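You operate a simulated robot arm through the tools that you are given. There is no shell and no other tool. Be economical: measure what you need, move in short steps, check, and stop when the job is done.

Carry out the task below with a simulated two-armed robot. There is one attempt and no reset: what you move stays moved.

JOB
Pick up the white can with one hand, pass it to the other hand and put it on the shelf under desk sixty-two. Set down upright: white can.

Only the result counts: the job must be done as asked and must still hold three seconds after the hand-in. Knocking over, shifting, dropping, spilling or breaking anything else fails it.

ROBOT AND FRAMES
Two 7-joint arms with two-finger parallel grippers on one trunk, on a base that drives. Base frame: it is fixed to the floor where the robot stands at the start and does not move with it; the origin is under the middle of the robot, x ahead of it, y to its left, z up. Readings come in mm, degrees, newtons and seconds.
The left shoulder is at the start at [50, 168, 1107], the right one opposite. With the tool pointing down near the work surface each hand reaches from about 220 to 660 mm from the robot's upright axis, wherever it stands, measured 20 degrees to its own side. Places, roughly: shelf under desk sixty-two [2900, -2800, 300]. Payload 1.57 kg a hand.
The tool frame of a hand sits at the grasp point between the pads (the TCP): z along the fingers, y along the line on which they close. The tips reach 30 mm beyond it. The gripper opens to 80 mm. The fingers are 17 mm wide and 12 mm thick; the gripper's body (40 by 82 mm) begins 80 mm behind the TCP.
Orientation is that of the tool frame in the base frame, as a unit quaternion [w, x, y, z]. With the fingers straight down and closing along the base's y, the tool's x points along the base's -x, its y along +y and its z along -z.

CONTROLS
- The arms move only by the tool nudge_tool. It takes "left_moves", "right_moves" or both (then of equal length, played together; a hand with none holds still); each is a list of rows, each a list of 3 entries, a list of its own where there are three numbers: the turn, a rotation vector about the tool's x, y, z in units of 8 degrees (1.0 is 8 degrees), then the shift along the tool's x, y, z in units of 30 mm (1.0 is 30 mm), then the finger opening in mm, from 0 to 80. In form: [[[wx, wy, wz], [x, y, z], grip], ...]. A call has 1 to 12 rows; each row shifts and turns the commanded pose from where the row before left it, along the tool's axes as they then stand. A call with a number of a shift or a turn outside -1 to 1 is refused whole. A row lasts 0.2 s, in which the tool goes at most 50 mm and 8.6 degrees; a call with a longer step from one row to the next is refused whole, and so is a gripper value outside its range. A pose out of reach is approached as far as the arm can. The call stops where the force on the tool passes 40 N (or 10 N more than at its start, if that is more) or the arm is blocked; 0.2 s more then pass. Each finger travels about 45 mm/s and halts on what it meets, pressing with about 35 N; the grip force reading is that of the motor and also rises with nothing between the fingers. The clock runs only during rows and for 0.2 s after the last one: add rows that do not move to give the fingers time. It gives the time, the measured TCP pose, the force on the tool (base axes), the opening and the grip force at its end, in the units of the frame above (readings bear some noise), with the torque about the TCP (base axes, N m) and any sound that the robot's microphone picked up.
- Cameras (640 x 400 px; columns grow to the right, rows downward): "scene" is now at [127.9, 6.6, 1317.9]; the picture's right is [0.10, -0.99, 0.00], its down [-0.57, -0.06, -0.82] and it looks along [0.82, 0.08, -0.57] (base axes); focal length 276 px, centre (320, 200). "left" rides on the left gripper at [72, 7, -122] in its tool frame; the picture's right is [-0.09, 1.00, 0.00], its down [-0.84, -0.08, -0.54] and it looks along [-0.54, -0.05, 0.84] (tool axes); focal length 238 px, centre (320, 200). "right" rides on the right gripper at [72, -7, -122] in its tool frame; the picture's right is [0.09, 1.00, 0.00], its down [-0.84, 0.08, -0.54] and it looks along [-0.54, 0.05, 0.84] (tool axes); focal length 238 px, centre (320, 200).
- grab_frame(camera): a new picture of that camera. No time passes.
- raise_lower(by): slides the trunk up (or, below 0, down) by that many mm; the arms and the scene camera ride with it, the base frame stays. It gives what a move gives, with no picture.
- base_move(legs): drives the robot by 1 to 6 legs, each [ahead, left, turn to the left] in mm, mm and degrees, along the robot's own axes; the way and the turn of a leg run together, so that a leg with both is an arc; at most 1500 mm and 180 degrees a leg. The arms and the cameras ride along, it lands a little off, and it stops where it bumps. It gives what a move gives.
- turn_head(pan, tilt): turns the head with the scene camera to pan (to the left, within 80 degrees either way) and tilt (down, from -29 to 69), counted from straight ahead of the robot. It gives what a move gives.
- pixel_to_xyz(camera, pixels): for up to 12 pixels [column, row] of the newest picture of that camera ("zoom" is the newest enlarged one), the place [x, y, z] in the base frame of the surface seen there, good to about 2 mm. No time passes.
- enlarge(camera, box): a new picture of the part [left, top, right, bottom] of that camera's present view, enlarged. No time passes.
- finish_job(): hands the job in; it is judged then, once.

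Keep the steps short. Do not move on a guess: measure, check each grasp and each placing, and mend mistakes. In all there are 80 turns and 62 pictures (those below and enlarged ones count). Leave the grippers open and the arms clear of the work at the hand-in unless told otherwise, and finish with a single line.

The tools are called after "Request:" as a command line: name --argument value ..., lists and objects as JSON in quotes. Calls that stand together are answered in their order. nudge_tool: Moves the arms, as the interface text tells. Its arguments: {"type":"object","properties":{"left_moves":{"type":"array"},"right_moves":{"type":"array"}},"required":[]} The other tools are called the same way: raise_lower (by) slides the trunk up or down; base_move (legs) drives the base; turn_head (pan, tilt) turns the head that bears the scene camera; grab_frame (camera) takes a picture; pixel_to_xyz (camera, pixels) gives the place of the surface under pixels of a picture; enlarge (camera, box) takes an enlarged picture of a part of a camera's view; finish_job () hands the job in.

At the start:

```text
t: 0.0
left_tool_pos: [393.7, 214.0, 1054.0]
left_tool_rot: [0.0, -0.001, 1.0, 0.0]
left_wrist_force: [0.1, -0.3, 0.5]
left_ft_torque: [0.0, 0.01, 0.01]
left_opening: 80.0
left_grasp_force: 0.1
right_tool_pos: [330.9, -105.0, 1138.2]
right_tool_rot: [0.001, 0.0, 1.0, -0.001]
right_wrist_force: [0.9, 0.0, 0.3]
right_ft_torque: [-0.02, -0.01, -0.02]
right_opening: 80.3
right_grasp_force: 0.1
trunk travel left (down, up): [-275.0, 168.0]
robot x, y, heading: [-2.8, 1.9, -0.0]
head pan, tilt: [5.7, 34.7]
```

scene: 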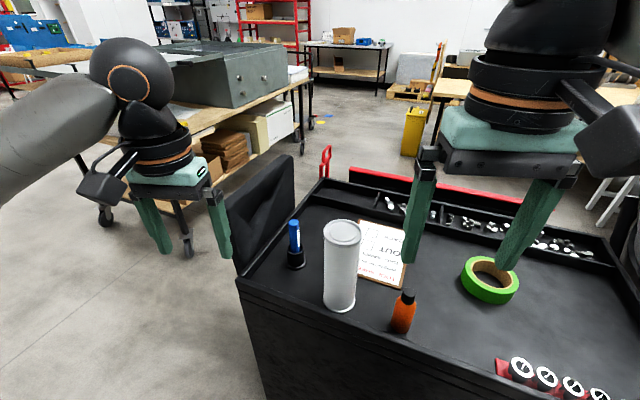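
right: 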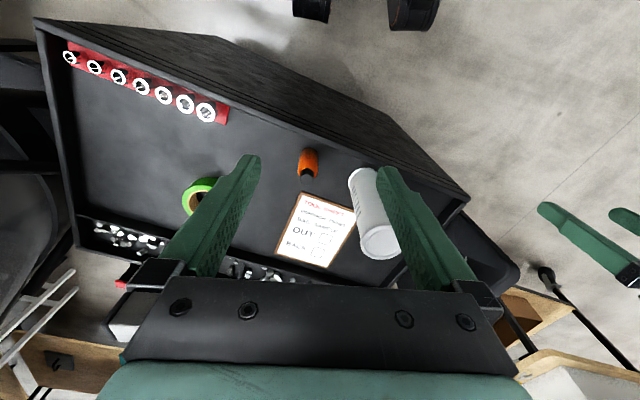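
left: 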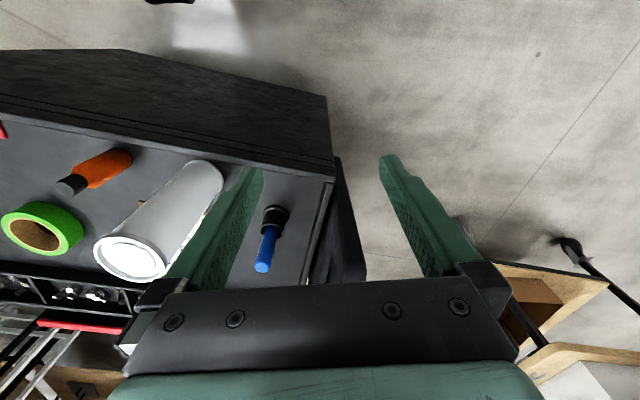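

I see the white can at about (342,265) in the scene view, with a blue pen in a holder, a clipboard card and an orange bottle nearby. I'll measure them first.

Request:
pixel_to_xyz --camera "scene" --pixels '[[342, 230], [326, 235], [360, 235], [340, 270], [339, 303], [403, 300], [402, 330], [294, 225], [296, 262], [300, 320], [450, 330], [380, 225]]'

Request:
enlarge --camera "scene" --box '[230, 180, 470, 330]'

```text
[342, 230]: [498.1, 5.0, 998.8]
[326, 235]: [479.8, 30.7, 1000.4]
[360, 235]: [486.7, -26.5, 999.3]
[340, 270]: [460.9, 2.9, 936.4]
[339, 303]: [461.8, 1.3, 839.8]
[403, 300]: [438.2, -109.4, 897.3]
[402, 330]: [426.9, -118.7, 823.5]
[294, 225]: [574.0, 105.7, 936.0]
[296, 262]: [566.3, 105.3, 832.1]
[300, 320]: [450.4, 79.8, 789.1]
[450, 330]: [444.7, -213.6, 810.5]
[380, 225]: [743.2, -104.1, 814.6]
```

```text
2.67 times, centred on (350, 255) of scene
```

zoom: 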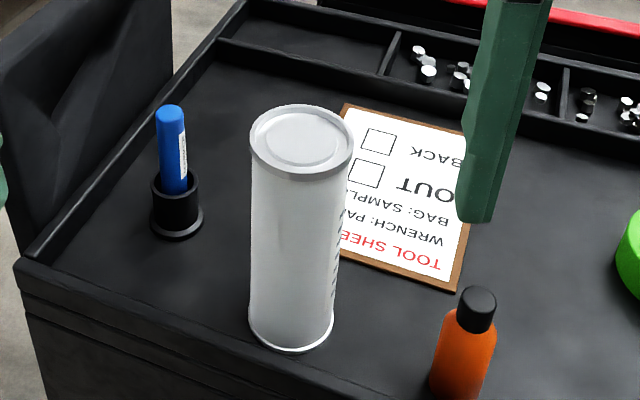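

The can's axis is near (494, 3), z 811–1000, about 66 mm across. Before choosing hands I want to see the target desk, which lies to the right and ahead. I'll turn the head that way.

Request:
turn_head --pan -45 --tilt 12

Request:
grab_frame --camera "scene"

```text
t: 1.2
left_tool_pos: [394.7, 215.2, 1054.3]
left_tool_rot: [0.0, -0.002, 1.0, 0.0]
left_wrist_force: [0.2, -0.5, 0.2]
left_ft_torque: [0.05, 0.01, -0.03]
left_opening: 79.9
left_grasp_force: 0.1
right_tool_pos: [331.3, -104.8, 1138.4]
right_tool_rot: [-0.001, 0.0, 1.0, 0.0]
right_wrist_force: [-0.3, 0.0, -0.1]
right_ft_torque: [0.02, -0.02, 0.0]
right_opening: 80.1
right_grasp_force: 0.0
trunk travel left (down, up): [-275.0, 168.0]
robot x, y, heading: [0.1, 0.1, -0.1]
head pan, tilt: [-45.0, 12.0]
```

```text
57 pictures are left
```

scene: 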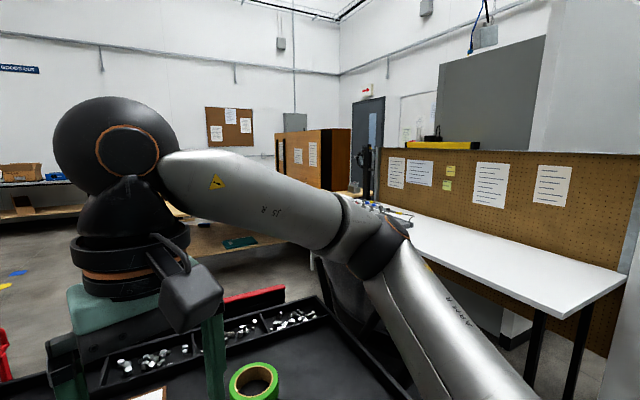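

The right arm hides part of the view. I'll measure what's visible of the desks.

Request:
pixel_to_xyz --camera "scene" --pixels '[[440, 235], [560, 290], [500, 340], [470, 245], [325, 275], [200, 240], [240, 245], [580, 230], [340, 150], [530, 370], [255, 240], [618, 275]]'

Request:
enlarge --camera "scene" --box '[160, 130, 480, 330]'

```text
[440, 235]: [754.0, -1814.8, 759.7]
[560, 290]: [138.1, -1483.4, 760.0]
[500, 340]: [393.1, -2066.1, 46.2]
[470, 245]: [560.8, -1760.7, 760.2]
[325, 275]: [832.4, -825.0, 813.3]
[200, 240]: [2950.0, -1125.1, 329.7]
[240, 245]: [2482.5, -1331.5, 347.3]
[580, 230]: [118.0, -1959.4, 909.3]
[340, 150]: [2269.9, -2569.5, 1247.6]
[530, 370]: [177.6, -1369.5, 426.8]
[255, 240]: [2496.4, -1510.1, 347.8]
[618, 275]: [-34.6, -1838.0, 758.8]
```

```text
2.00 times, centred on (320, 230) of scene
```

zoom: 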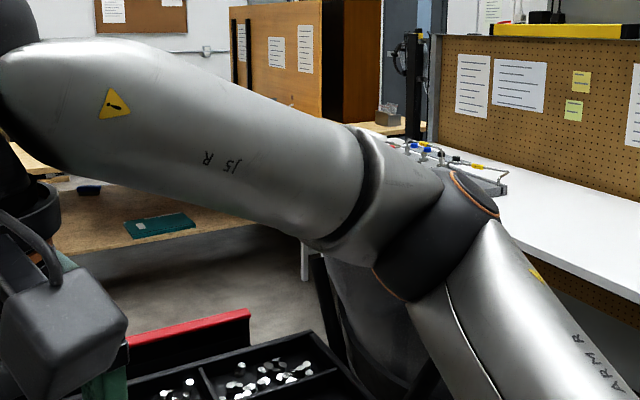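

The target area is hidden for now, and I'll look again when I drive. First comes the pick: the right hand goes above the can with fingers down and tips at about 1050, clear of its top. I'll also aim the head back at the can.

Request:
nudge_tool --right_moves '[[[0, 0, 0], [-0.905, 0.6, 0.32], 80], [[0, 0, 0], [-0.905, 0.6, 0.32], 80], [[0, 0, 0], [-0.905, 0.6, 0.32], 80], [[0, 0, 0], [-0.905, 0.6, 0.32], 80], [[0, 0, 0], [-0.905, 0.6, 0.32], 80], [[0, 0, 0], [-0.905, 0.6, 0.32], 80], [[0, 0, 0], [0, 0, 0], 80]]'

Request:
turn_head --pan 0 --tilt 40

Request:
grab_frame --camera "right"

Request:
grab_frame --camera "scene"

```text
t: 2.8
left_tool_pos: [394.3, 214.1, 1054.2]
left_tool_rot: [-0.001, -0.001, 1.0, 0.0]
left_wrist_force: [-0.6, 0.4, -0.3]
left_ft_torque: [-0.01, 0.01, 0.0]
left_opening: 80.1
left_grasp_force: 0.0
right_tool_pos: [493.6, 0.8, 1079.7]
right_tool_rot: [-0.001, -0.001, 1.0, 0.0]
right_wrist_force: [-0.1, -0.1, -0.4]
right_ft_torque: [-0.01, 0.0, 0.0]
right_opening: 79.8
right_grasp_force: 0.0
trunk travel left (down, up): [-275.0, 168.0]
robot x, y, heading: [0.3, 1.3, 0.1]
head pan, tilt: [-45.0, 12.0]
```

```text
t: 3.9
left_tool_pos: [394.4, 215.0, 1053.7]
left_tool_rot: [0.001, 0.0, 1.0, 0.0]
left_wrist_force: [-0.5, 0.7, -0.2]
left_ft_torque: [0.0, -0.01, 0.0]
left_opening: 79.9
left_grasp_force: 0.0
right_tool_pos: [492.9, 1.9, 1080.6]
right_tool_rot: [0.001, 0.0, 1.0, 0.0]
right_wrist_force: [-0.7, 0.6, 0.1]
right_ft_torque: [-0.03, 0.02, -0.04]
right_opening: 80.1
right_grasp_force: 0.0
trunk travel left (down, up): [-275.0, 168.0]
robot x, y, heading: [-0.7, -0.8, -0.2]
head pan, tilt: [0.0, 40.0]
```

```text
55 pictures are left
```

right: 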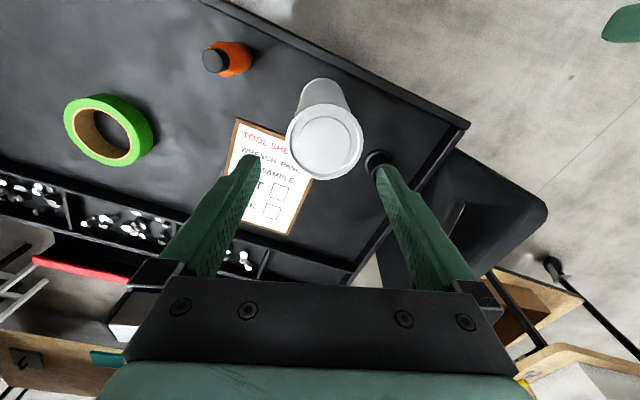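

```text
54 pictures are left
```

scene: 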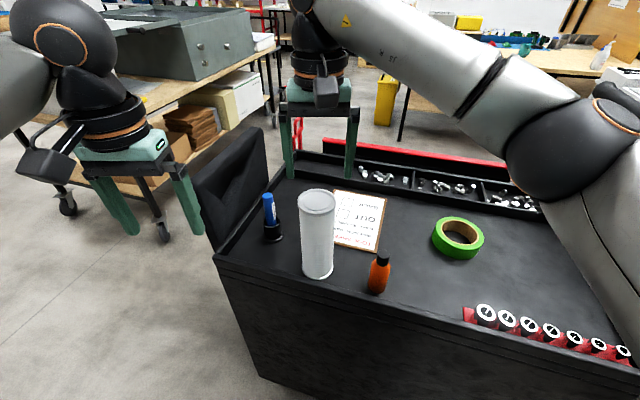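

The gripper is above the can. I'll measure the rim all round in the wrist view.

Request:
pixel_to_xyz --camera "right" --pixels '[[290, 142], [359, 142], [325, 108], [325, 175], [325, 140], [300, 115], [350, 167], [300, 165], [350, 115]]'

```text
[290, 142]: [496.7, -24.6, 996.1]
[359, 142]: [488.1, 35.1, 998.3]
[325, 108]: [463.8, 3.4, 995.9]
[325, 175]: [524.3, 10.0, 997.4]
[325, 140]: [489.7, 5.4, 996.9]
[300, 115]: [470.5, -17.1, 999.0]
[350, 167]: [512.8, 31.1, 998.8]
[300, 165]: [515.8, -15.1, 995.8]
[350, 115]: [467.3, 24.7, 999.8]
```

The can's centre is at about (494, 5), with its top at 998. I'll shift y by +3.5 mm and lower 112 mm so the TCP sits about 30 mm below the top rim, leaving the lower part free for the other hand. I won't close yet.

Request:
nudge_tool --right_moves '[[[0, 0, 0], [0, 0.12, 0.4], 80], [[0, 0, 0], [0, 0, 0.6], 80], [[0, 0, 0], [0, 0, 0.7], 80], [[0, 0, 0], [0, 0, 0.7], 80], [[0, 0, 0], [0, 0, 0.7], 80], [[0, 0, 0], [0, 0, 0.63], 80], [[0, 0, 0], [0, 0, 0], 80]]'

Request:
grab_frame --camera "right"

```text
t: 5.5
left_tool_pos: [394.8, 214.6, 1053.5]
left_tool_rot: [0.0, -0.001, 1.0, 0.0]
left_wrist_force: [0.3, -0.1, -0.1]
left_ft_torque: [-0.04, -0.01, 0.0]
left_opening: 80.0
left_grasp_force: 0.1
right_tool_pos: [495.8, 6.8, 969.6]
right_tool_rot: [0.0, 0.0, 1.0, 0.0]
right_wrist_force: [-0.6, 0.2, 0.6]
right_ft_torque: [0.02, 0.02, 0.03]
right_opening: 80.0
right_grasp_force: 0.1
trunk travel left (down, up): [-275.0, 168.0]
robot x, y, heading: [-4.6, 2.6, -0.2]
head pan, tilt: [0.0, 40.0]
```

```text
53 pictures are left
```

right: 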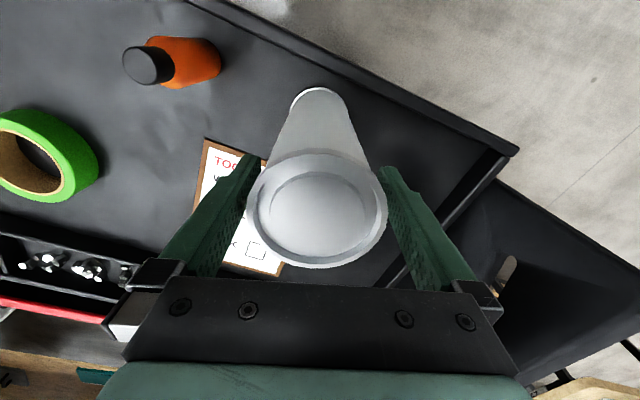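

The can is between the pads. I'll close gently and then wait.

Request:
nudge_tool --right_moves '[[[0, 0, 0], [0, 0, 0], 68], [[0, 0, 0], [0, 0, 0], 60], [[0, 0, 0], [0, 0, 0], 50], [[0, 0, 0], [0, 0, 0], 50], [[0, 0, 0], [0, 0, 0], 50]]'

```text
t: 6.7
left_tool_pos: [393.1, 214.4, 1052.4]
left_tool_rot: [0.0, -0.002, 1.0, 0.0]
left_wrist_force: [0.5, -0.5, 0.0]
left_ft_torque: [0.01, -0.02, -0.02]
left_opening: 79.9
left_grasp_force: 0.1
right_tool_pos: [495.2, 6.3, 970.3]
right_tool_rot: [0.0, 0.0, 1.0, 0.0]
right_wrist_force: [-0.3, -0.4, -0.1]
right_ft_torque: [-0.04, 0.01, -0.01]
right_opening: 67.2
right_grasp_force: 34.9
trunk travel left (down, up): [-275.0, 168.0]
robot x, y, heading: [-0.5, 0.9, -0.0]
head pan, tilt: [0.0, 40.0]
```

It's gripped at 67 mm. I'll lift 90 mm straight up.

Request:
nudge_tool --right_moves '[[[0, 0, 0], [0, 0, -0.4], 50], [[0, 0, 0], [0, 0, -0.6], 50], [[0, 0, 0], [0, 0, -0.7], 50], [[0, 0, 0], [0, 0, -0.7], 50], [[0, 0, 0], [0, 0, -0.6], 50], [[0, 0, 0], [0, 0, 0], 50]]'

Request:
grab_frame --camera "scene"

```text
t: 8.1
left_tool_pos: [394.9, 215.2, 1052.8]
left_tool_rot: [-0.001, -0.002, 1.0, 0.0]
left_wrist_force: [0.3, 0.1, 0.5]
left_ft_torque: [-0.01, -0.01, 0.03]
left_opening: 80.1
left_grasp_force: 0.0
right_tool_pos: [494.3, 7.2, 1060.4]
right_tool_rot: [0.001, 0.0, 1.0, 0.0]
right_wrist_force: [0.6, 0.7, -3.4]
right_ft_torque: [-0.01, 0.02, 0.01]
right_opening: 67.3
right_grasp_force: 34.8
trunk travel left (down, up): [-275.0, 168.0]
robot x, y, heading: [0.0, -1.0, -0.1]
head pan, tilt: [0.0, 40.0]
```

```text
52 pictures are left
```

scene: 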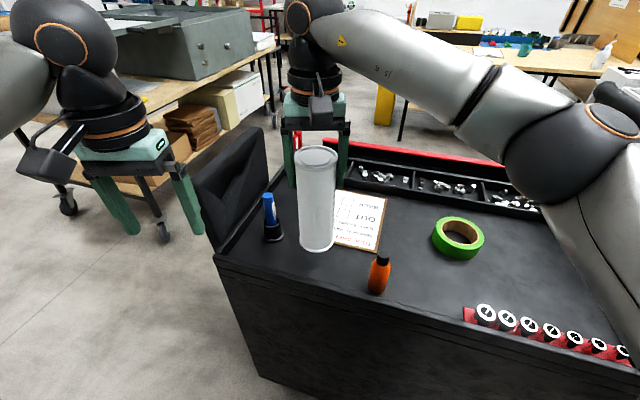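

The can is up and hangs straight, and the pull on the wrist is about 3.4 N. Next the left hand turns in place, 24° yaw toward the can and then up to 30° below horizontal, so it can take the can's lower part.

Request:
nudge_tool --left_moves '[[[0, 0, 1], [0, 0, 0], 80], [[0, 0, 1], [0, 0, 0], 80], [[0, 0, 1], [0, 0, 0], 80], [[0, -1, 0], [0, 0, 0], 80], [[0, -1, 0], [0, 0, 0], 80], [[0, -1, 0], [0, 0, 0], 80], [[0, -1, 0], [0, 0, 0], 80], [[0, -1, 0], [0, 0, 0], 80], [[0, -1, 0], [0, 0, 0], 80], [[0, -1, 0], [0, 0, 0], 80], [[0, -0.5, 0], [0, 0, 0], 80], [[0, 0, 0], [0, 0, 0], 80]]'

Request:
grab_frame --camera "left"

Request:
grab_frame --camera "scene"

```text
t: 10.7
left_tool_pos: [416.6, 222.5, 1059.8]
left_tool_rot: [0.49, 0.18, 0.847, -0.105]
left_wrist_force: [-0.5, -0.5, 0.0]
left_ft_torque: [-0.01, -0.03, -0.03]
left_opening: 80.1
left_grasp_force: 0.1
left hand out of reach, approached as far as the arm can: row 10, 11
right_tool_pos: [494.4, 6.3, 1057.2]
right_tool_rot: [0.0, 0.0, 1.0, 0.0]
right_wrist_force: [0.4, 0.1, -3.5]
right_ft_torque: [-0.02, -0.01, 0.02]
right_opening: 67.2
right_grasp_force: 34.5
trunk travel left (down, up): [-275.0, 168.0]
robot x, y, heading: [1.2, -1.4, 0.0]
head pan, tilt: [0.0, 40.0]
```

```text
51 pictures are left
```

left: 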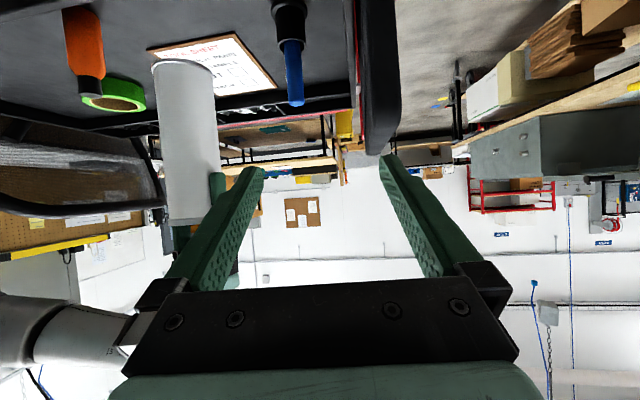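

```text
50 pictures are left
```

scene: 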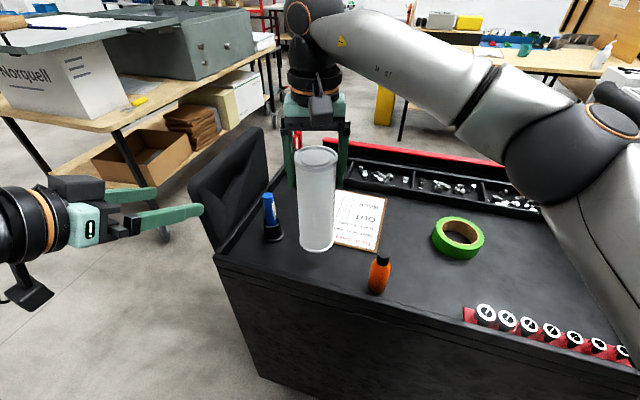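

The orientation was reached: fingers point 30° below horizontal, yawed toward the can. But the arm was folded to its limit there. I'll move the can 50 mm farther out and 30 mm up with the right hand, and bring the left hand to a pre-grasp about 110 mm short of the can.

Request:
nudge_tool --right_moves '[[[0, 0, 0], [-0.278, 0, -0.167], 50], [[0, 0, 0], [-0.278, 0, -0.167], 50], [[0, 0, 0], [-0.278, 0, -0.167], 50], [[0, 0, 0], [-0.278, 0, -0.167], 50], [[0, 0, 0], [-0.278, 0, -0.167], 50], [[0, 0, 0], [-0.278, 0, -0.167], 50], [[0, 0, 0], [0, 0, 0], 50]]' --left_moves '[[[0, 0, 0], [-0.307, -0.8, 0.524], 80], [[0, 0, 0], [-0.307, -0.8, 0.524], 80], [[0, 0, 0], [-0.307, -0.8, 0.524], 80], [[0, 0, 0], [-0.307, -0.8, 0.524], 80], [[0, 0, 0], [-0.307, -0.8, 0.524], 80], [[0, 0, 0], [-0.307, -0.8, 0.524], 80], [[0, 0, 0], [0, 0, 0], 80]]'

Request:
grab_frame --camera "left"

Request:
grab_frame --camera "scene"

```text
t: 12.3
left_tool_pos: [457.3, 44.2, 1060.9]
left_tool_rot: [0.489, 0.179, 0.847, -0.103]
left_wrist_force: [0.0, 0.2, -0.1]
left_ft_torque: [0.0, 0.0, 0.01]
left_opening: 79.9
left_grasp_force: 0.0
right_tool_pos: [544.0, 7.2, 1087.5]
right_tool_rot: [0.001, -0.001, 1.0, -0.001]
right_wrist_force: [-0.2, -0.6, -4.0]
right_ft_torque: [0.01, 0.0, 0.03]
right_opening: 67.3
right_grasp_force: 34.9
trunk travel left (down, up): [-275.0, 168.0]
robot x, y, heading: [1.0, 3.7, 0.2]
head pan, tilt: [0.0, 40.0]
```

```text
49 pictures are left
```

left: 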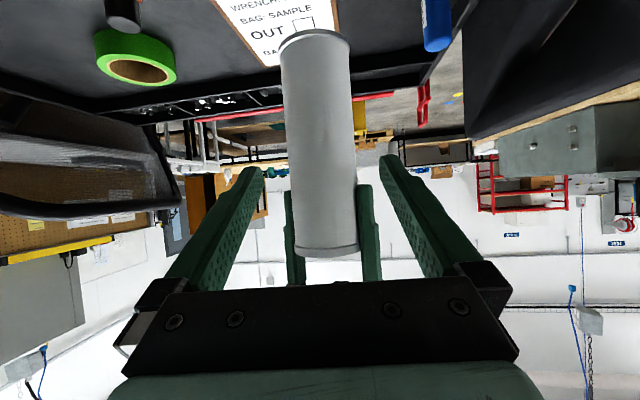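

```text
48 pictures are left
```

scene: 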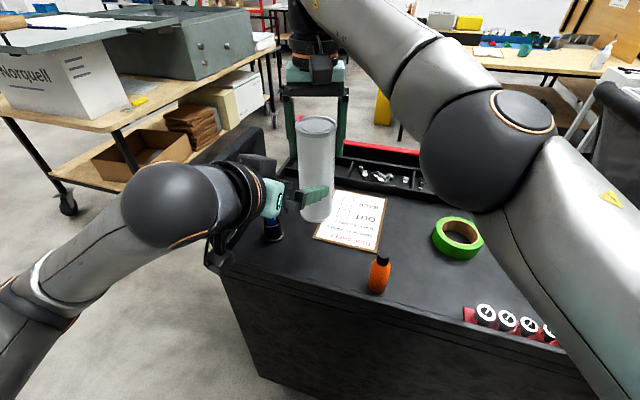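

The can sits centred between the left fingers, near column 318. The required move is 109 mm along the tool z with only about 1 mm sideways. I'll advance now, fingers still open.

Request:
nudge_tool --left_moves '[[[0, 0, 0], [0, 0.04, 0.7], 80], [[0, 0, 0], [0, 0, 0.8], 80], [[0, 0, 0], [0, 0, 0.8], 80], [[0, 0, 0], [0, 0, 0.7], 80], [[0, 0, 0], [0, 0, 0.64], 80], [[0, 0, 0], [0, 0, 0], 80]]'

Request:
grab_frame --camera "left"

```text
t: 13.7
left_tool_pos: [544.1, 6.7, 1006.1]
left_tool_rot: [0.489, 0.18, 0.847, -0.104]
left_wrist_force: [-0.2, -0.6, -0.7]
left_ft_torque: [-0.03, -0.02, -0.01]
left_opening: 80.0
left_grasp_force: 0.1
right_tool_pos: [543.3, 6.3, 1088.4]
right_tool_rot: [0.0, 0.0, 1.0, 0.0]
right_wrist_force: [0.6, 0.1, -3.5]
right_ft_torque: [0.0, -0.01, 0.01]
right_opening: 67.1
right_grasp_force: 34.8
trunk travel left (down, up): [-275.0, 168.0]
robot x, y, heading: [5.6, -1.0, 0.2]
head pan, tilt: [0.0, 40.0]
```

```text
47 pictures are left
```

left: 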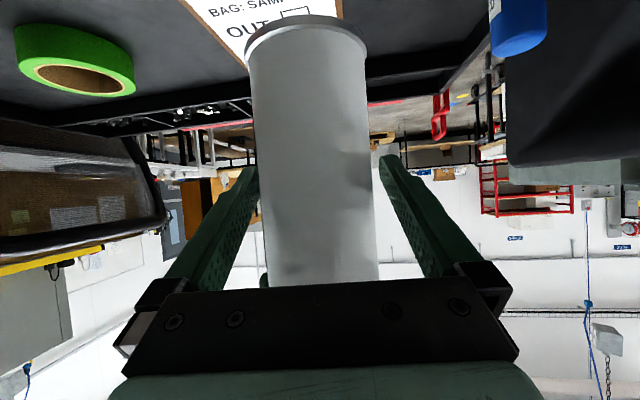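

The left hand is in place with no contact. I'll close the left fingers on the can while the right keeps holding.

Request:
nudge_tool --left_moves '[[[0, 0, 0], [0, 0, 0], 68], [[0, 0, 0], [0, 0, 0], 60], [[0, 0, 0], [0, 0, 0], 50], [[0, 0, 0], [0, 0, 0], 50], [[0, 0, 0], [0, 0, 0], 50]]'

```text
t: 14.9
left_tool_pos: [543.4, 6.0, 1005.0]
left_tool_rot: [0.489, 0.18, 0.847, -0.104]
left_wrist_force: [-3.9, -8.0, 0.4]
left_ft_torque: [0.14, -0.09, -0.11]
left_opening: 67.5
left_grasp_force: 34.6
right_tool_pos: [543.6, 8.2, 1088.1]
right_tool_rot: [0.001, -0.001, 1.0, 0.001]
right_wrist_force: [3.6, 7.9, -1.3]
right_ft_torque: [0.48, -0.17, 0.11]
right_opening: 67.2
right_grasp_force: 35.1
trunk travel left (down, up): [-275.0, 168.0]
robot x, y, heading: [0.6, 0.7, -0.1]
head pan, tilt: [0.0, 40.0]
```

Both hands hold the can, with only a small side force of 8 N between them. I'll open the right hand.

Request:
nudge_tool --right_moves '[[[0, 0, 0], [0, 0, 0], 66], [[0, 0, 0], [0, 0, 0], 72], [[0, 0, 0], [0, 0, 0], 80], [[0, 0, 0], [0, 0, 0], 80], [[0, 0, 0], [0, 0, 0], 80]]'

Request:
grab_frame --camera "right"

```text
t: 16.1
left_tool_pos: [545.0, 9.3, 1007.0]
left_tool_rot: [0.489, 0.181, 0.847, -0.105]
left_wrist_force: [0.5, 0.4, -0.1]
left_ft_torque: [-0.01, 0.04, -0.02]
left_opening: 67.7
left_grasp_force: 35.1
right_tool_pos: [543.4, 7.1, 1088.6]
right_tool_rot: [0.0, 0.0, 1.0, 0.001]
right_wrist_force: [-0.6, 0.5, -1.0]
right_ft_torque: [-0.02, 0.0, -0.02]
right_opening: 80.1
right_grasp_force: 0.1
trunk travel left (down, up): [-275.0, 168.0]
robot x, y, heading: [1.9, -3.4, 0.2]
head pan, tilt: [0.0, 40.0]
```

```text
46 pictures are left
```

right: 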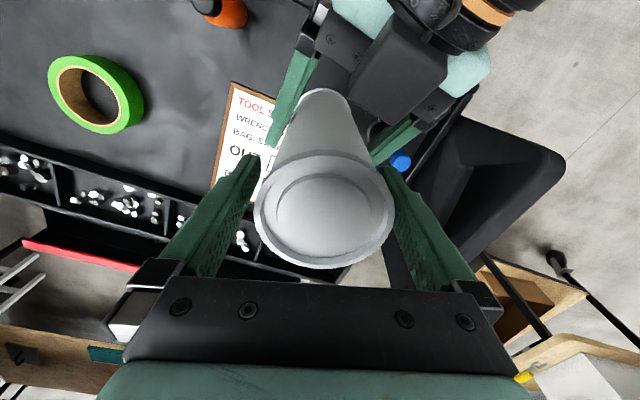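

The left hand holds the can and the right is open, with the can centred between the pads. I'll lift the right hand straight up clear of the can and check the forces.

Request:
nudge_tool --right_moves '[[[0, 0, 0], [0, 0, -0.3], 80], [[0, 0, 0], [0, 0, -0.6], 80], [[0, 0, 0], [0, 0, -0.8], 80], [[0, 0, 0], [0, 0, -0.8], 80], [[0, 0, 0], [0, 0, -0.8], 80], [[0, 0, 0], [0, 0, 0], 80]]'

Request:
grab_frame --camera "scene"

```text
t: 17.5
left_tool_pos: [543.0, 7.6, 1005.6]
left_tool_rot: [0.489, 0.179, 0.848, -0.104]
left_wrist_force: [0.4, -0.1, 0.2]
left_ft_torque: [0.03, -0.03, -0.01]
left_opening: 67.6
left_grasp_force: 34.7
right_tool_pos: [502.5, 1.8, 1172.6]
right_tool_rot: [0.0, 0.001, 1.0, -0.001]
right_wrist_force: [0.5, -0.3, -0.4]
right_ft_torque: [0.02, -0.02, 0.01]
right_opening: 79.8
right_grasp_force: 0.0
right hand out of reach, approached as far as the arm can: row 1, 3, 4, 5
trunk travel left (down, up): [-275.0, 168.0]
robot x, y, heading: [-0.8, -1.1, -0.2]
head pan, tilt: [0.0, 40.0]
```

```text
45 pictures are left
```

scene: 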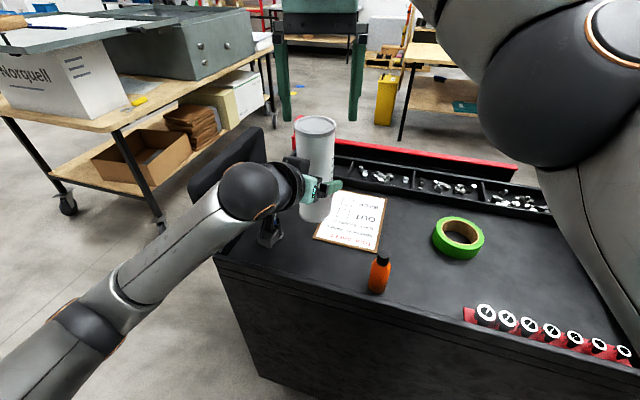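

The left hand holds the can alone and level. The right hand's tips (about 1142) are above the can (1118). I'll move the right hand sideways to the right first, then back.

Request:
nudge_tool --right_moves '[[[0, 0, 0], [0, -0.8, 0], 80], [[0, 0, 0], [0, -1, 0], 80], [[0, 0, 0], [0, -1, 0], 80], [[0, 0, 0], [0, -1, 0], 80], [[0, 0, 0], [0, -1, 0], 80], [[0, 0, 0], [0, -1, 0], 80], [[0, 0, 0], [1, -0.5, 0], 80], [[0, 0, 0], [1, -0.3, 0], 80], [[0, 0, 0], [1, 0, 0], 80], [[0, 0, 0], [1, 0, 0], 80], [[0, 0, 0], [1, 0, 0], 80], [[0, 0, 0], [0, 0, 0], 80]]'

Request:
grab_frame --camera "left"

```text
t: 20.1
left_tool_pos: [545.1, 7.8, 1005.0]
left_tool_rot: [0.49, 0.179, 0.847, -0.104]
left_wrist_force: [-0.5, 0.2, 0.6]
left_ft_torque: [0.03, 0.0, 0.02]
left_opening: 67.4
left_grasp_force: 34.9
right_tool_pos: [353.8, -200.2, 1172.9]
right_tool_rot: [-0.001, 0.001, 1.0, 0.001]
right_wrist_force: [0.2, 0.6, -0.6]
right_ft_torque: [0.01, -0.02, -0.01]
right_opening: 80.0
right_grasp_force: 0.2
trunk travel left (down, up): [-275.0, 168.0]
robot x, y, heading: [-0.1, 0.4, -0.0]
head pan, tilt: [0.0, 40.0]
```

```text
44 pictures are left
```

left: 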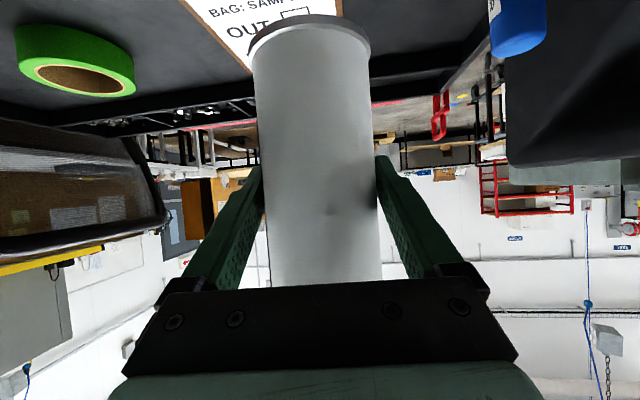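

The can is firmly held. Now I survey for the driving route: first to the right, then to the left.

Request:
turn_head --pan -62 --tilt 28

Request:
grab_frame --camera "scene"

Request:
turn_head --pan -22 --tilt 20

Request:
grab_frame --camera "scene"

```text
t: 21.4
left_tool_pos: [544.4, 8.1, 1006.7]
left_tool_rot: [0.489, 0.18, 0.847, -0.105]
left_wrist_force: [-0.5, -0.6, -0.5]
left_ft_torque: [0.02, 0.0, -0.02]
left_opening: 67.7
left_grasp_force: 35.1
right_tool_pos: [354.7, -199.7, 1171.6]
right_tool_rot: [0.001, 0.001, 1.0, 0.0]
right_wrist_force: [0.2, 0.9, 0.6]
right_ft_torque: [-0.03, -0.04, -0.02]
right_opening: 80.1
right_grasp_force: 0.1
trunk travel left (down, up): [-275.0, 168.0]
robot x, y, heading: [-0.1, -2.3, 0.1]
head pan, tilt: [-62.0, 28.0]
```

```text
43 pictures are left
```

scene: 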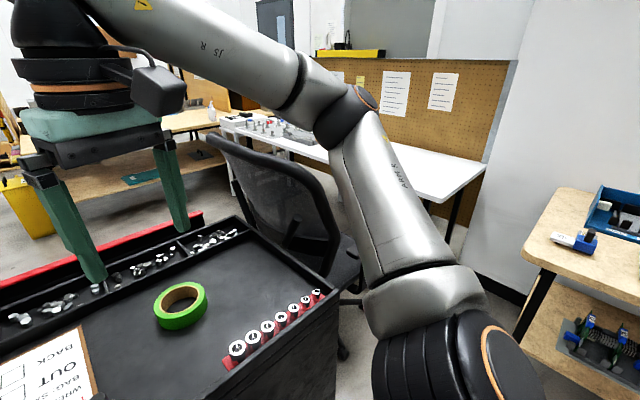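

```text
t: 22.5
left_tool_pos: [543.4, 8.9, 1007.2]
left_tool_rot: [0.49, 0.18, 0.847, -0.104]
left_wrist_force: [-0.4, 0.4, 0.4]
left_ft_torque: [0.02, -0.01, -0.02]
left_opening: 67.4
left_grasp_force: 35.0
right_tool_pos: [354.7, -199.6, 1172.6]
right_tool_rot: [0.0, 0.0, 1.0, 0.0]
right_wrist_force: [0.3, -1.1, -1.1]
right_ft_torque: [0.0, -0.02, 0.02]
right_opening: 80.0
right_grasp_force: 0.0
trunk travel left (down, up): [-275.0, 168.0]
robot x, y, heading: [-1.3, 0.1, 0.1]
head pan, tilt: [-22.0, 20.0]
```

```text
42 pictures are left
```

scene: 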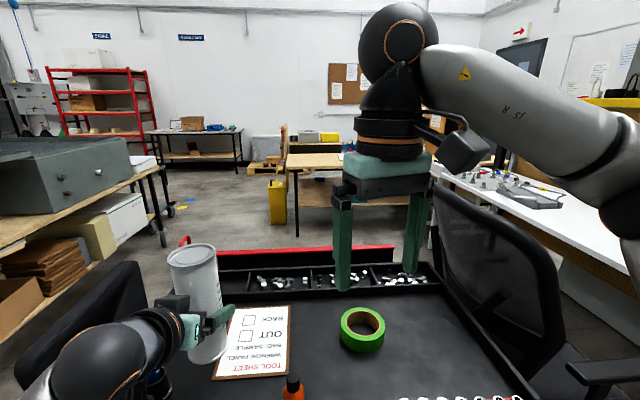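

A chair blocks the right side, so the route is the gap on the left, or backing up. I'll measure key points.

Request:
pixel_to_xyz --camera "scene" --pixels '[[290, 160], [300, 200], [165, 245], [155, 175], [100, 290], [130, 262], [30, 300], [278, 222], [190, 245], [50, 230], [345, 205], [220, 225]]'

Request:
turn_head --pan 30 --tilt 35

Request:
grab_frame --camera "scene"

```text
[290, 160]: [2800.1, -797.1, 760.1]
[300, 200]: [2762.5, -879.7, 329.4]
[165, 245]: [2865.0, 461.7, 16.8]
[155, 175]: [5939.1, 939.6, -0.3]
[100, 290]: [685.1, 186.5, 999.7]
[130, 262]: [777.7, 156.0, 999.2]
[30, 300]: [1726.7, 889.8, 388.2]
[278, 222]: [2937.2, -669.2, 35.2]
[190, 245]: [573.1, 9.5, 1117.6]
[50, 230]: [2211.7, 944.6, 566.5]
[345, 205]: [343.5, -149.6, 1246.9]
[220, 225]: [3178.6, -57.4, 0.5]
```

```text
t: 23.7
left_tool_pos: [545.0, 7.3, 1006.2]
left_tool_rot: [0.489, 0.18, 0.847, -0.104]
left_wrist_force: [-0.4, -0.3, 0.2]
left_ft_torque: [0.03, 0.0, -0.01]
left_opening: 67.4
left_grasp_force: 35.2
right_tool_pos: [354.4, -198.8, 1173.2]
right_tool_rot: [0.0, 0.0, 1.0, 0.0]
right_wrist_force: [0.2, -0.6, -0.2]
right_ft_torque: [0.0, -0.02, 0.01]
right_opening: 80.4
right_grasp_force: 0.1
trunk travel left (down, up): [-275.0, 168.0]
robot x, y, heading: [-0.3, 1.8, -0.0]
head pan, tilt: [30.0, 35.0]
```

```text
41 pictures are left
```

scene: 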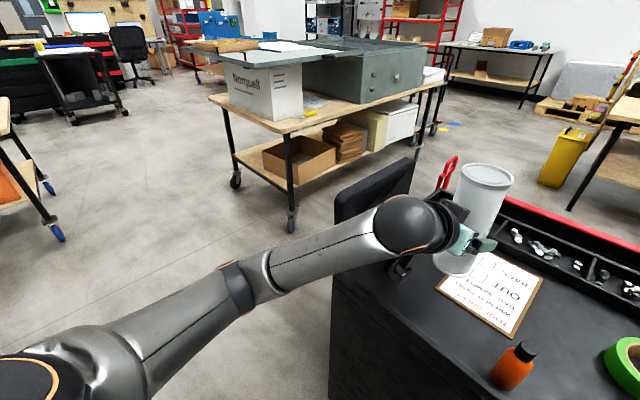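

I'll measure the left bench's legs and edges and the cart's corner to get the gap width.

Request:
pixel_to_xyz --camera "scene" --pixels '[[291, 222], [236, 183], [282, 130], [433, 130], [443, 82], [435, 128], [345, 220], [410, 165], [215, 96], [50, 233], [560, 170], [330, 350]]'

```text
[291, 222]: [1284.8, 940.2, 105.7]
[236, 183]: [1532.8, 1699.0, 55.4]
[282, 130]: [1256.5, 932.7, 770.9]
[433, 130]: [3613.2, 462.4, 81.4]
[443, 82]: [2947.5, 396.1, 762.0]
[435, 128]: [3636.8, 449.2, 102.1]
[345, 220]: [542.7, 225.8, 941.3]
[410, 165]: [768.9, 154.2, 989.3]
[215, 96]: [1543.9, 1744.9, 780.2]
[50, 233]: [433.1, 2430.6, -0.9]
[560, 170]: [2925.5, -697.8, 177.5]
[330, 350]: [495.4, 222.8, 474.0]
```

The lane between cart and bench runs at about −18° heading and is about 890 mm wide. The cart's monitor top is at 1000, so I'll raise the trunk to lift the can well above it, then look at how far my elbows stick out.

Request:
raise_lower --by 160

Request:
turn_head --pan 62 --tilt 45

Request:
grab_frame --camera "scene"

Request:
pixel_to_xyz --camera "scene" --pixels '[[300, 150], [350, 200], [400, 250], [250, 250], [200, 300], [300, 300], [350, 330], [450, 150], [320, 360]]'

```text
t: 25.5
left_tool_pos: [545.0, 9.0, 1165.0]
left_tool_rot: [0.489, 0.18, 0.847, -0.105]
left_wrist_force: [-0.2, -0.5, -2.5]
left_ft_torque: [-0.06, 0.0, -0.04]
left_opening: 67.5
left_grasp_force: 35.0
right_tool_pos: [353.4, -200.1, 1331.7]
right_tool_rot: [0.0, 0.0, 1.0, 0.0]
right_wrist_force: [-0.4, -0.4, -0.6]
right_ft_torque: [0.02, 0.04, 0.0]
right_opening: 80.0
right_grasp_force: 0.0
trunk travel left (down, up): [-435.0, 8.0]
robot x, y, heading: [-1.4, -0.3, 0.1]
head pan, tilt: [30.0, 35.0]
```

```text
t: 26.5
left_tool_pos: [544.6, 7.2, 1165.9]
left_tool_rot: [0.489, 0.18, 0.847, -0.105]
left_wrist_force: [0.1, 0.0, -3.4]
left_ft_torque: [0.02, 0.02, -0.01]
left_opening: 67.6
left_grasp_force: 35.0
right_tool_pos: [355.2, -198.6, 1332.6]
right_tool_rot: [0.001, 0.0, 1.0, 0.0]
right_wrist_force: [0.6, 0.0, 0.2]
right_ft_torque: [0.0, 0.0, -0.01]
right_opening: 80.0
right_grasp_force: 0.0
trunk travel left (down, up): [-435.0, 8.0]
robot x, y, heading: [1.0, -2.5, -0.5]
head pan, tilt: [62.0, 45.0]
```

```text
40 pictures are left
```

scene: 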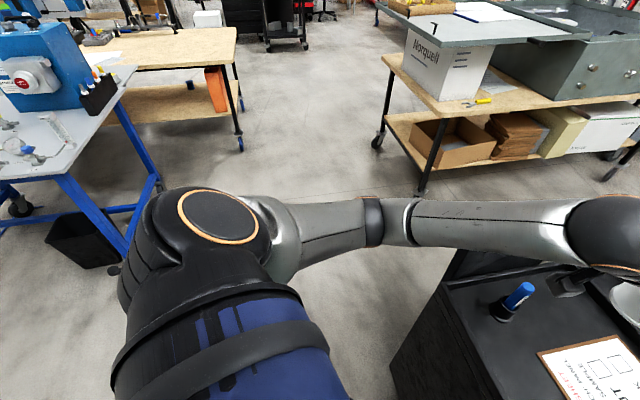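

```text
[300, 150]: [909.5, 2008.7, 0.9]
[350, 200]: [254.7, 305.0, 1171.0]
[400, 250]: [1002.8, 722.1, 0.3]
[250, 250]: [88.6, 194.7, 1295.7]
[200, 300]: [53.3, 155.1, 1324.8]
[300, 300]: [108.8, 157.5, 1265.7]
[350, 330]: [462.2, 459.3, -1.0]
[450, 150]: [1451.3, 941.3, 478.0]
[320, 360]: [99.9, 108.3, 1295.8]
```

The elbow only reaches y≈350 and lies above 1100 mm, so it's clear. A blue table stands to the left, and I'll check its distance and the bench box heights.

Request:
pixel_to_xyz --camera "scene" --pixels '[[155, 185], [135, 70], [85, 265], [120, 130], [110, 270], [423, 188], [440, 75], [560, 40], [640, 60], [395, 370], [535, 55], [570, 10]]'

Request:
turn_head --pan -75 --tilt 45

Request:
grab_frame --camera "scene"

```text
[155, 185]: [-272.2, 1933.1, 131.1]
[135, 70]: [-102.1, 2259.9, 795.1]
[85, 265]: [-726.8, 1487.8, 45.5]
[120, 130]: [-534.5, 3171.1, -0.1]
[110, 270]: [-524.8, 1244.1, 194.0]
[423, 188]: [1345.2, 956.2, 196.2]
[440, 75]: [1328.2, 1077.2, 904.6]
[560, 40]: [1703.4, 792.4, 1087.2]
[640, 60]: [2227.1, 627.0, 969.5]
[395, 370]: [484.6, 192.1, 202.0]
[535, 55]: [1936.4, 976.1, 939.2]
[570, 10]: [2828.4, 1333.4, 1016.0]
```

```text
t: 28.7
left_tool_pos: [544.2, 8.0, 1166.5]
left_tool_rot: [0.489, 0.18, 0.847, -0.104]
left_wrist_force: [-0.4, 0.6, -3.8]
left_ft_torque: [0.01, -0.02, -0.04]
left_opening: 67.4
left_grasp_force: 34.8
right_tool_pos: [354.1, -199.0, 1333.9]
right_tool_rot: [0.0, 0.0, 1.0, 0.0]
right_wrist_force: [-0.8, 0.2, 0.2]
right_ft_torque: [-0.01, -0.01, 0.01]
right_opening: 79.7
right_grasp_force: 0.0
trunk travel left (down, up): [-435.0, 8.0]
robot x, y, heading: [1.0, -0.4, 0.0]
head pan, tilt: [-75.0, 45.0]
```

```text
39 pictures are left
```

scene: 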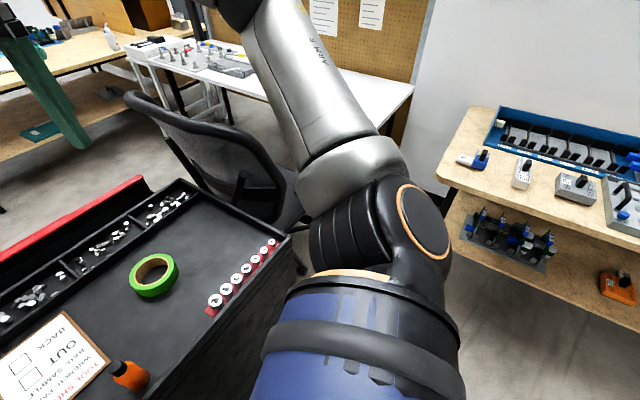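

The right arm is also well above everything. I'll slide 780 mm left, turn −17.6° to align with the lane, and shift 60 mm left to centre.

Request:
base_move --legs '[[0, 780, 0], [0, 0, -17.6], [0, 60, 0]]'

Request:
turn_head --pan 0 --tilt 35

Request:
grab_frame --camera "scene"

```text
t: 38.0
left_tool_pos: [536.2, 713.7, 1166.8]
left_tool_rot: [0.469, 0.302, 0.811, -0.175]
left_wrist_force: [0.0, 0.2, -4.1]
left_ft_torque: [-0.05, 0.01, -0.01]
left_opening: 67.6
left_grasp_force: 34.8
right_tool_pos: [294.6, 571.6, 1332.9]
right_tool_rot: [-0.001, 0.147, 0.989, 0.0]
right_wrist_force: [0.1, 0.2, -0.2]
right_ft_torque: [0.01, 0.02, 0.01]
right_opening: 80.1
right_grasp_force: 0.1
trunk travel left (down, up): [-435.0, 8.0]
robot x, y, heading: [11.4, 862.9, -16.6]
head pan, tilt: [-75.0, 45.0]
```

```text
t: 39.5
left_tool_pos: [536.9, 714.5, 1165.8]
left_tool_rot: [0.468, 0.302, 0.812, -0.175]
left_wrist_force: [-0.7, 0.3, -2.5]
left_ft_torque: [-0.03, 0.03, 0.0]
left_opening: 67.4
left_grasp_force: 34.7
right_tool_pos: [295.2, 571.2, 1331.6]
right_tool_rot: [0.0, 0.147, 0.989, -0.001]
right_wrist_force: [0.1, 0.6, 1.4]
right_ft_torque: [0.01, 0.01, 0.02]
right_opening: 80.1
right_grasp_force: 0.1
trunk travel left (down, up): [-435.0, 8.0]
robot x, y, heading: [15.0, 863.1, -17.1]
head pan, tilt: [0.0, 35.0]
```

```text
38 pictures are left
```

scene: 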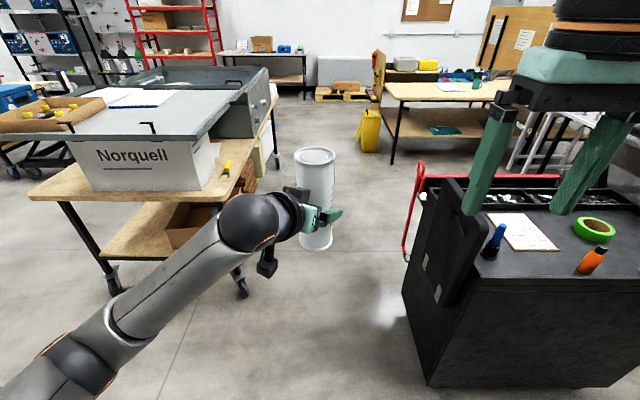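

The lane is visible. The cart's red handle near (408,235) sticks out, so I'll measure the lane's limits.

Request:
pixel_to_xyz --camera "scene" --pixels '[[408, 235], [419, 168], [240, 292], [245, 275], [430, 380], [405, 290], [460, 180], [275, 155], [270, 105], [368, 145], [390, 160], [232, 180]]'

```text
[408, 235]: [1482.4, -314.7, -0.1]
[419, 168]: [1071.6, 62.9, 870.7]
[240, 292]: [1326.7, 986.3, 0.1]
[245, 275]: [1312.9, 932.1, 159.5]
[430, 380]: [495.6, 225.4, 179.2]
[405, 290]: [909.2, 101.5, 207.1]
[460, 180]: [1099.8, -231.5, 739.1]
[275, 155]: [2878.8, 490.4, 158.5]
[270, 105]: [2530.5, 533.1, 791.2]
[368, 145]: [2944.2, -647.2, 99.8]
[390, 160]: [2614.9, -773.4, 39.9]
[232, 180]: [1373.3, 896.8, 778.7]
```

The lane is clear on both sides by about 440 mm from my centre line. I'll drive 1450 mm ahead, then look right for desk sixty-two.

Request:
base_move --legs '[[1450, 0, -0.6]]'

Request:
turn_head --pan -50 --tilt 20

Request:
grab_frame --camera "scene"

```text
t: 46.7
left_tool_pos: [1924.0, 280.9, 1165.4]
left_tool_rot: [0.468, 0.306, 0.81, -0.178]
left_wrist_force: [-0.2, -0.4, -2.8]
left_ft_torque: [0.02, 0.01, -0.02]
left_opening: 67.4
left_grasp_force: 34.9
right_tool_pos: [1680.2, 137.3, 1331.8]
right_tool_rot: [0.0, 0.151, 0.989, 0.0]
right_wrist_force: [0.5, 0.3, 0.1]
right_ft_torque: [0.01, -0.02, -0.01]
right_opening: 80.0
right_grasp_force: 0.0
trunk travel left (down, up): [-435.0, 8.0]
robot x, y, heading: [1403.4, 435.0, -17.4]
head pan, tilt: [0.0, 35.0]
```

```text
t: 47.9
left_tool_pos: [1924.1, 279.4, 1165.3]
left_tool_rot: [0.468, 0.305, 0.81, -0.177]
left_wrist_force: [-0.7, 0.3, -3.0]
left_ft_torque: [-0.01, -0.01, 0.0]
left_opening: 67.5
left_grasp_force: 35.0
right_tool_pos: [1679.6, 138.6, 1333.4]
right_tool_rot: [0.0, 0.152, 0.988, -0.001]
right_wrist_force: [0.8, -0.3, 0.6]
right_ft_torque: [0.02, 0.01, 0.01]
right_opening: 80.0
right_grasp_force: 0.1
trunk travel left (down, up): [-435.0, 8.0]
robot x, y, heading: [1404.0, 434.4, -17.4]
head pan, tilt: [-50.0, 20.0]
```

```text
37 pictures are left
```

scene: 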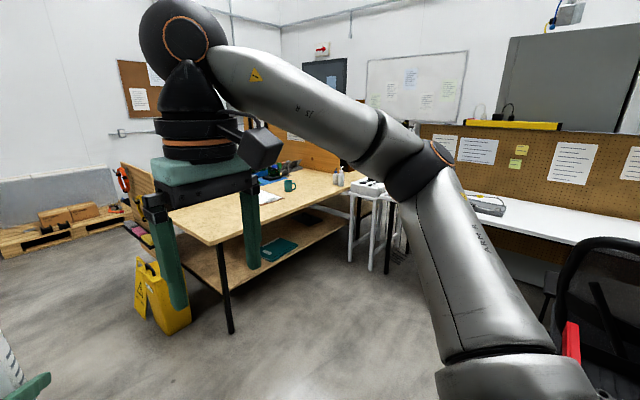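

A wooden desk with a lower shelf and a green book is visible. I'll measure its extent and look for a number sign.

Request:
pixel_to_xyz --camera "scene" --pixels '[[215, 240], [230, 325], [340, 185], [280, 250], [230, 275], [320, 230], [345, 205], [175, 212], [375, 262], [350, 230], [165, 325], [300, 175]]'

Request:
enlarge --camera "scene" --box '[180, 130, 400, 290]'

```text
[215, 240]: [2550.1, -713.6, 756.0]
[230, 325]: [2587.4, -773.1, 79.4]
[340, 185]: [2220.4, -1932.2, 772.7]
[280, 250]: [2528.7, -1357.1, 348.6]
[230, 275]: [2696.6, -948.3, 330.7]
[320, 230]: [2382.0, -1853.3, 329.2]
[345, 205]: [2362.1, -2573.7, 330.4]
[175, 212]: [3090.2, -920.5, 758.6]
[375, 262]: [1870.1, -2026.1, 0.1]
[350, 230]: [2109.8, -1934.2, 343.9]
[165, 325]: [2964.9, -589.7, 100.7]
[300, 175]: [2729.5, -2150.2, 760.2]
```

```text
2.50 times, centred on (290, 210) of scene
```

zoom: 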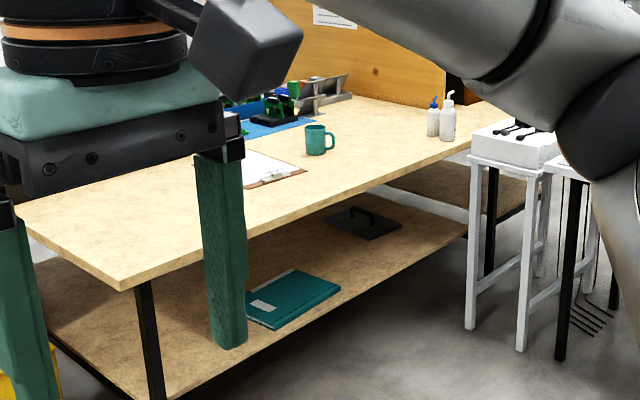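

There's a nearer desk (front corner at 2550,−714, shelf z 330) and another one farther on. I'll drive on a bit and turn right so that I can see between my arms.

Request:
base_move --legs '[[350, 0, 0], [0, 0, -50]]'

Request:
turn_head --pan 2 --tilt 12

Request:
grab_frame --camera "scene"

```text
t: 52.3
left_tool_pos: [1946.0, -167.1, 1165.3]
left_tool_rot: [0.35, 0.619, 0.606, -0.358]
left_wrist_force: [0.0, 0.8, -3.9]
left_ft_torque: [0.01, -0.01, -0.01]
left_opening: 67.6
left_grasp_force: 34.9
right_tool_pos: [1682.2, -71.8, 1332.6]
right_tool_rot: [0.001, 0.554, 0.832, 0.0]
right_wrist_force: [0.1, 0.7, -0.2]
right_ft_torque: [0.0, 0.02, 0.01]
right_opening: 80.0
right_grasp_force: 0.0
trunk travel left (down, up): [-435.0, 8.0]
robot x, y, heading: [1732.2, 330.9, -67.8]
head pan, tilt: [-50.0, 20.0]
```

```text
t: 53.5
left_tool_pos: [1947.3, -166.1, 1165.3]
left_tool_rot: [0.349, 0.619, 0.606, -0.357]
left_wrist_force: [-0.2, 0.1, -3.6]
left_ft_torque: [0.0, 0.01, 0.0]
left_opening: 67.9
left_grasp_force: 35.2
right_tool_pos: [1682.8, -71.1, 1331.6]
right_tool_rot: [0.0, 0.554, 0.832, 0.001]
right_wrist_force: [0.9, -0.1, 0.4]
right_ft_torque: [-0.02, 0.01, 0.05]
right_opening: 79.9
right_grasp_force: 0.0
trunk travel left (down, up): [-435.0, 8.0]
robot x, y, heading: [1728.5, 334.0, -67.1]
head pan, tilt: [2.0, 12.0]
```

```text
35 pictures are left
```

scene: 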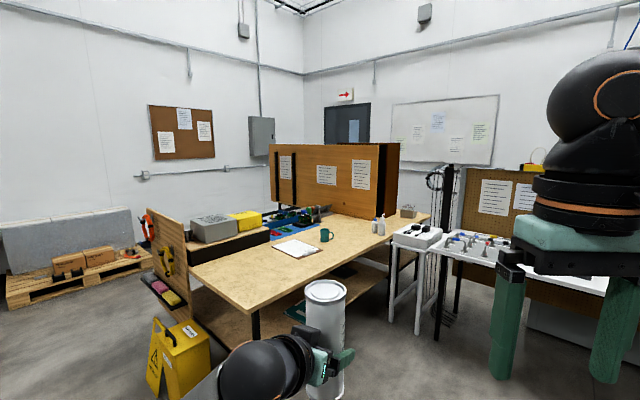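

Request:
enlarge --camera "scene" --box '[140, 190, 460, 390]'

Request:
pixel_to_xyz --camera "scene" --pixels '[[198, 270], [254, 310], [370, 235], [385, 245], [425, 220], [372, 265], [395, 275], [270, 235], [380, 200], [285, 200], [405, 290], [425, 330]]'

```text
2.00 times, centred on (300, 290) of scene
```

zoom: 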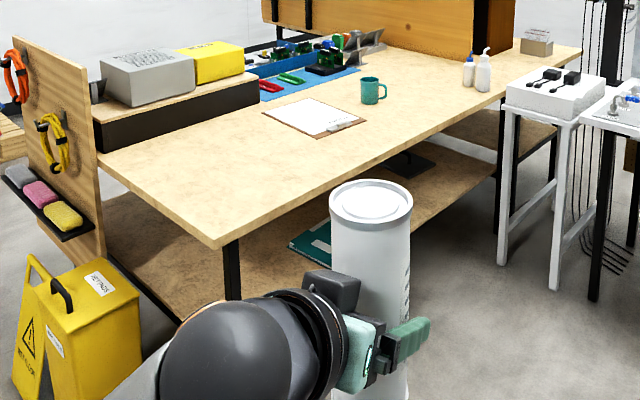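

```text
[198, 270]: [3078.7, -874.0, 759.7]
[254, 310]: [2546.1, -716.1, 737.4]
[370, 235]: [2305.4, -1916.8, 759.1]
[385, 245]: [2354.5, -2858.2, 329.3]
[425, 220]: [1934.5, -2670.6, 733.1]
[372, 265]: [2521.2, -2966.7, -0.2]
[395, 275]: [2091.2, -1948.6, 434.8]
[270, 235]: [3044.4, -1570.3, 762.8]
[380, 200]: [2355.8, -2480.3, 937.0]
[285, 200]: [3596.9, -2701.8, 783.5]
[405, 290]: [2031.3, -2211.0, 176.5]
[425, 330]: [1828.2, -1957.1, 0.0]
```

The geometry beyond isn't clear yet. The brown panel may belong to a second desk near (2900,−2800), so I'll measure more points around it.

Request:
enlarge --camera "scene" --box '[260, 130, 460, 255]'

Request:
pixel_to_xyz --camera "scene" --pixels '[[275, 180], [320, 160], [360, 170], [377, 150], [395, 160], [396, 205], [410, 211], [430, 214], [345, 215], [310, 208], [262, 200], [376, 217]]'

```text
3.20 times, centred on (360, 192) of scene
```

zoom: 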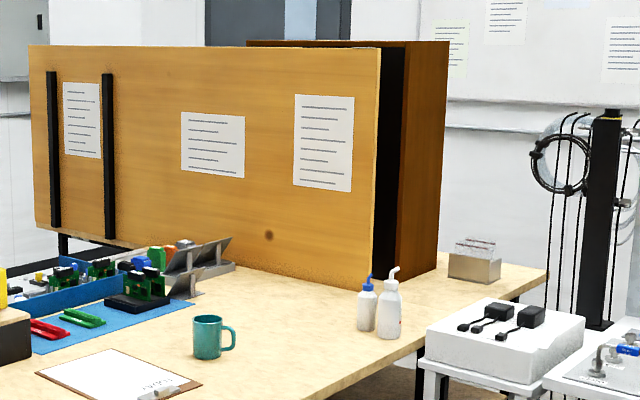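

```text
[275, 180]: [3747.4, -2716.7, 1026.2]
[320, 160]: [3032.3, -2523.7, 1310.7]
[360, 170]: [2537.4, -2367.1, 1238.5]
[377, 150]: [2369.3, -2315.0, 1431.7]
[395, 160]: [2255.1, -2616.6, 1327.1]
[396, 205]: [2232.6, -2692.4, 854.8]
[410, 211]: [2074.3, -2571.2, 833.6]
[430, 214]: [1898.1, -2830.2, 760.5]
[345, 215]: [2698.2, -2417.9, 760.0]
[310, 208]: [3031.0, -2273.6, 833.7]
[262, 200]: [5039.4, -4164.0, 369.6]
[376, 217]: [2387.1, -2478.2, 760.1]
```

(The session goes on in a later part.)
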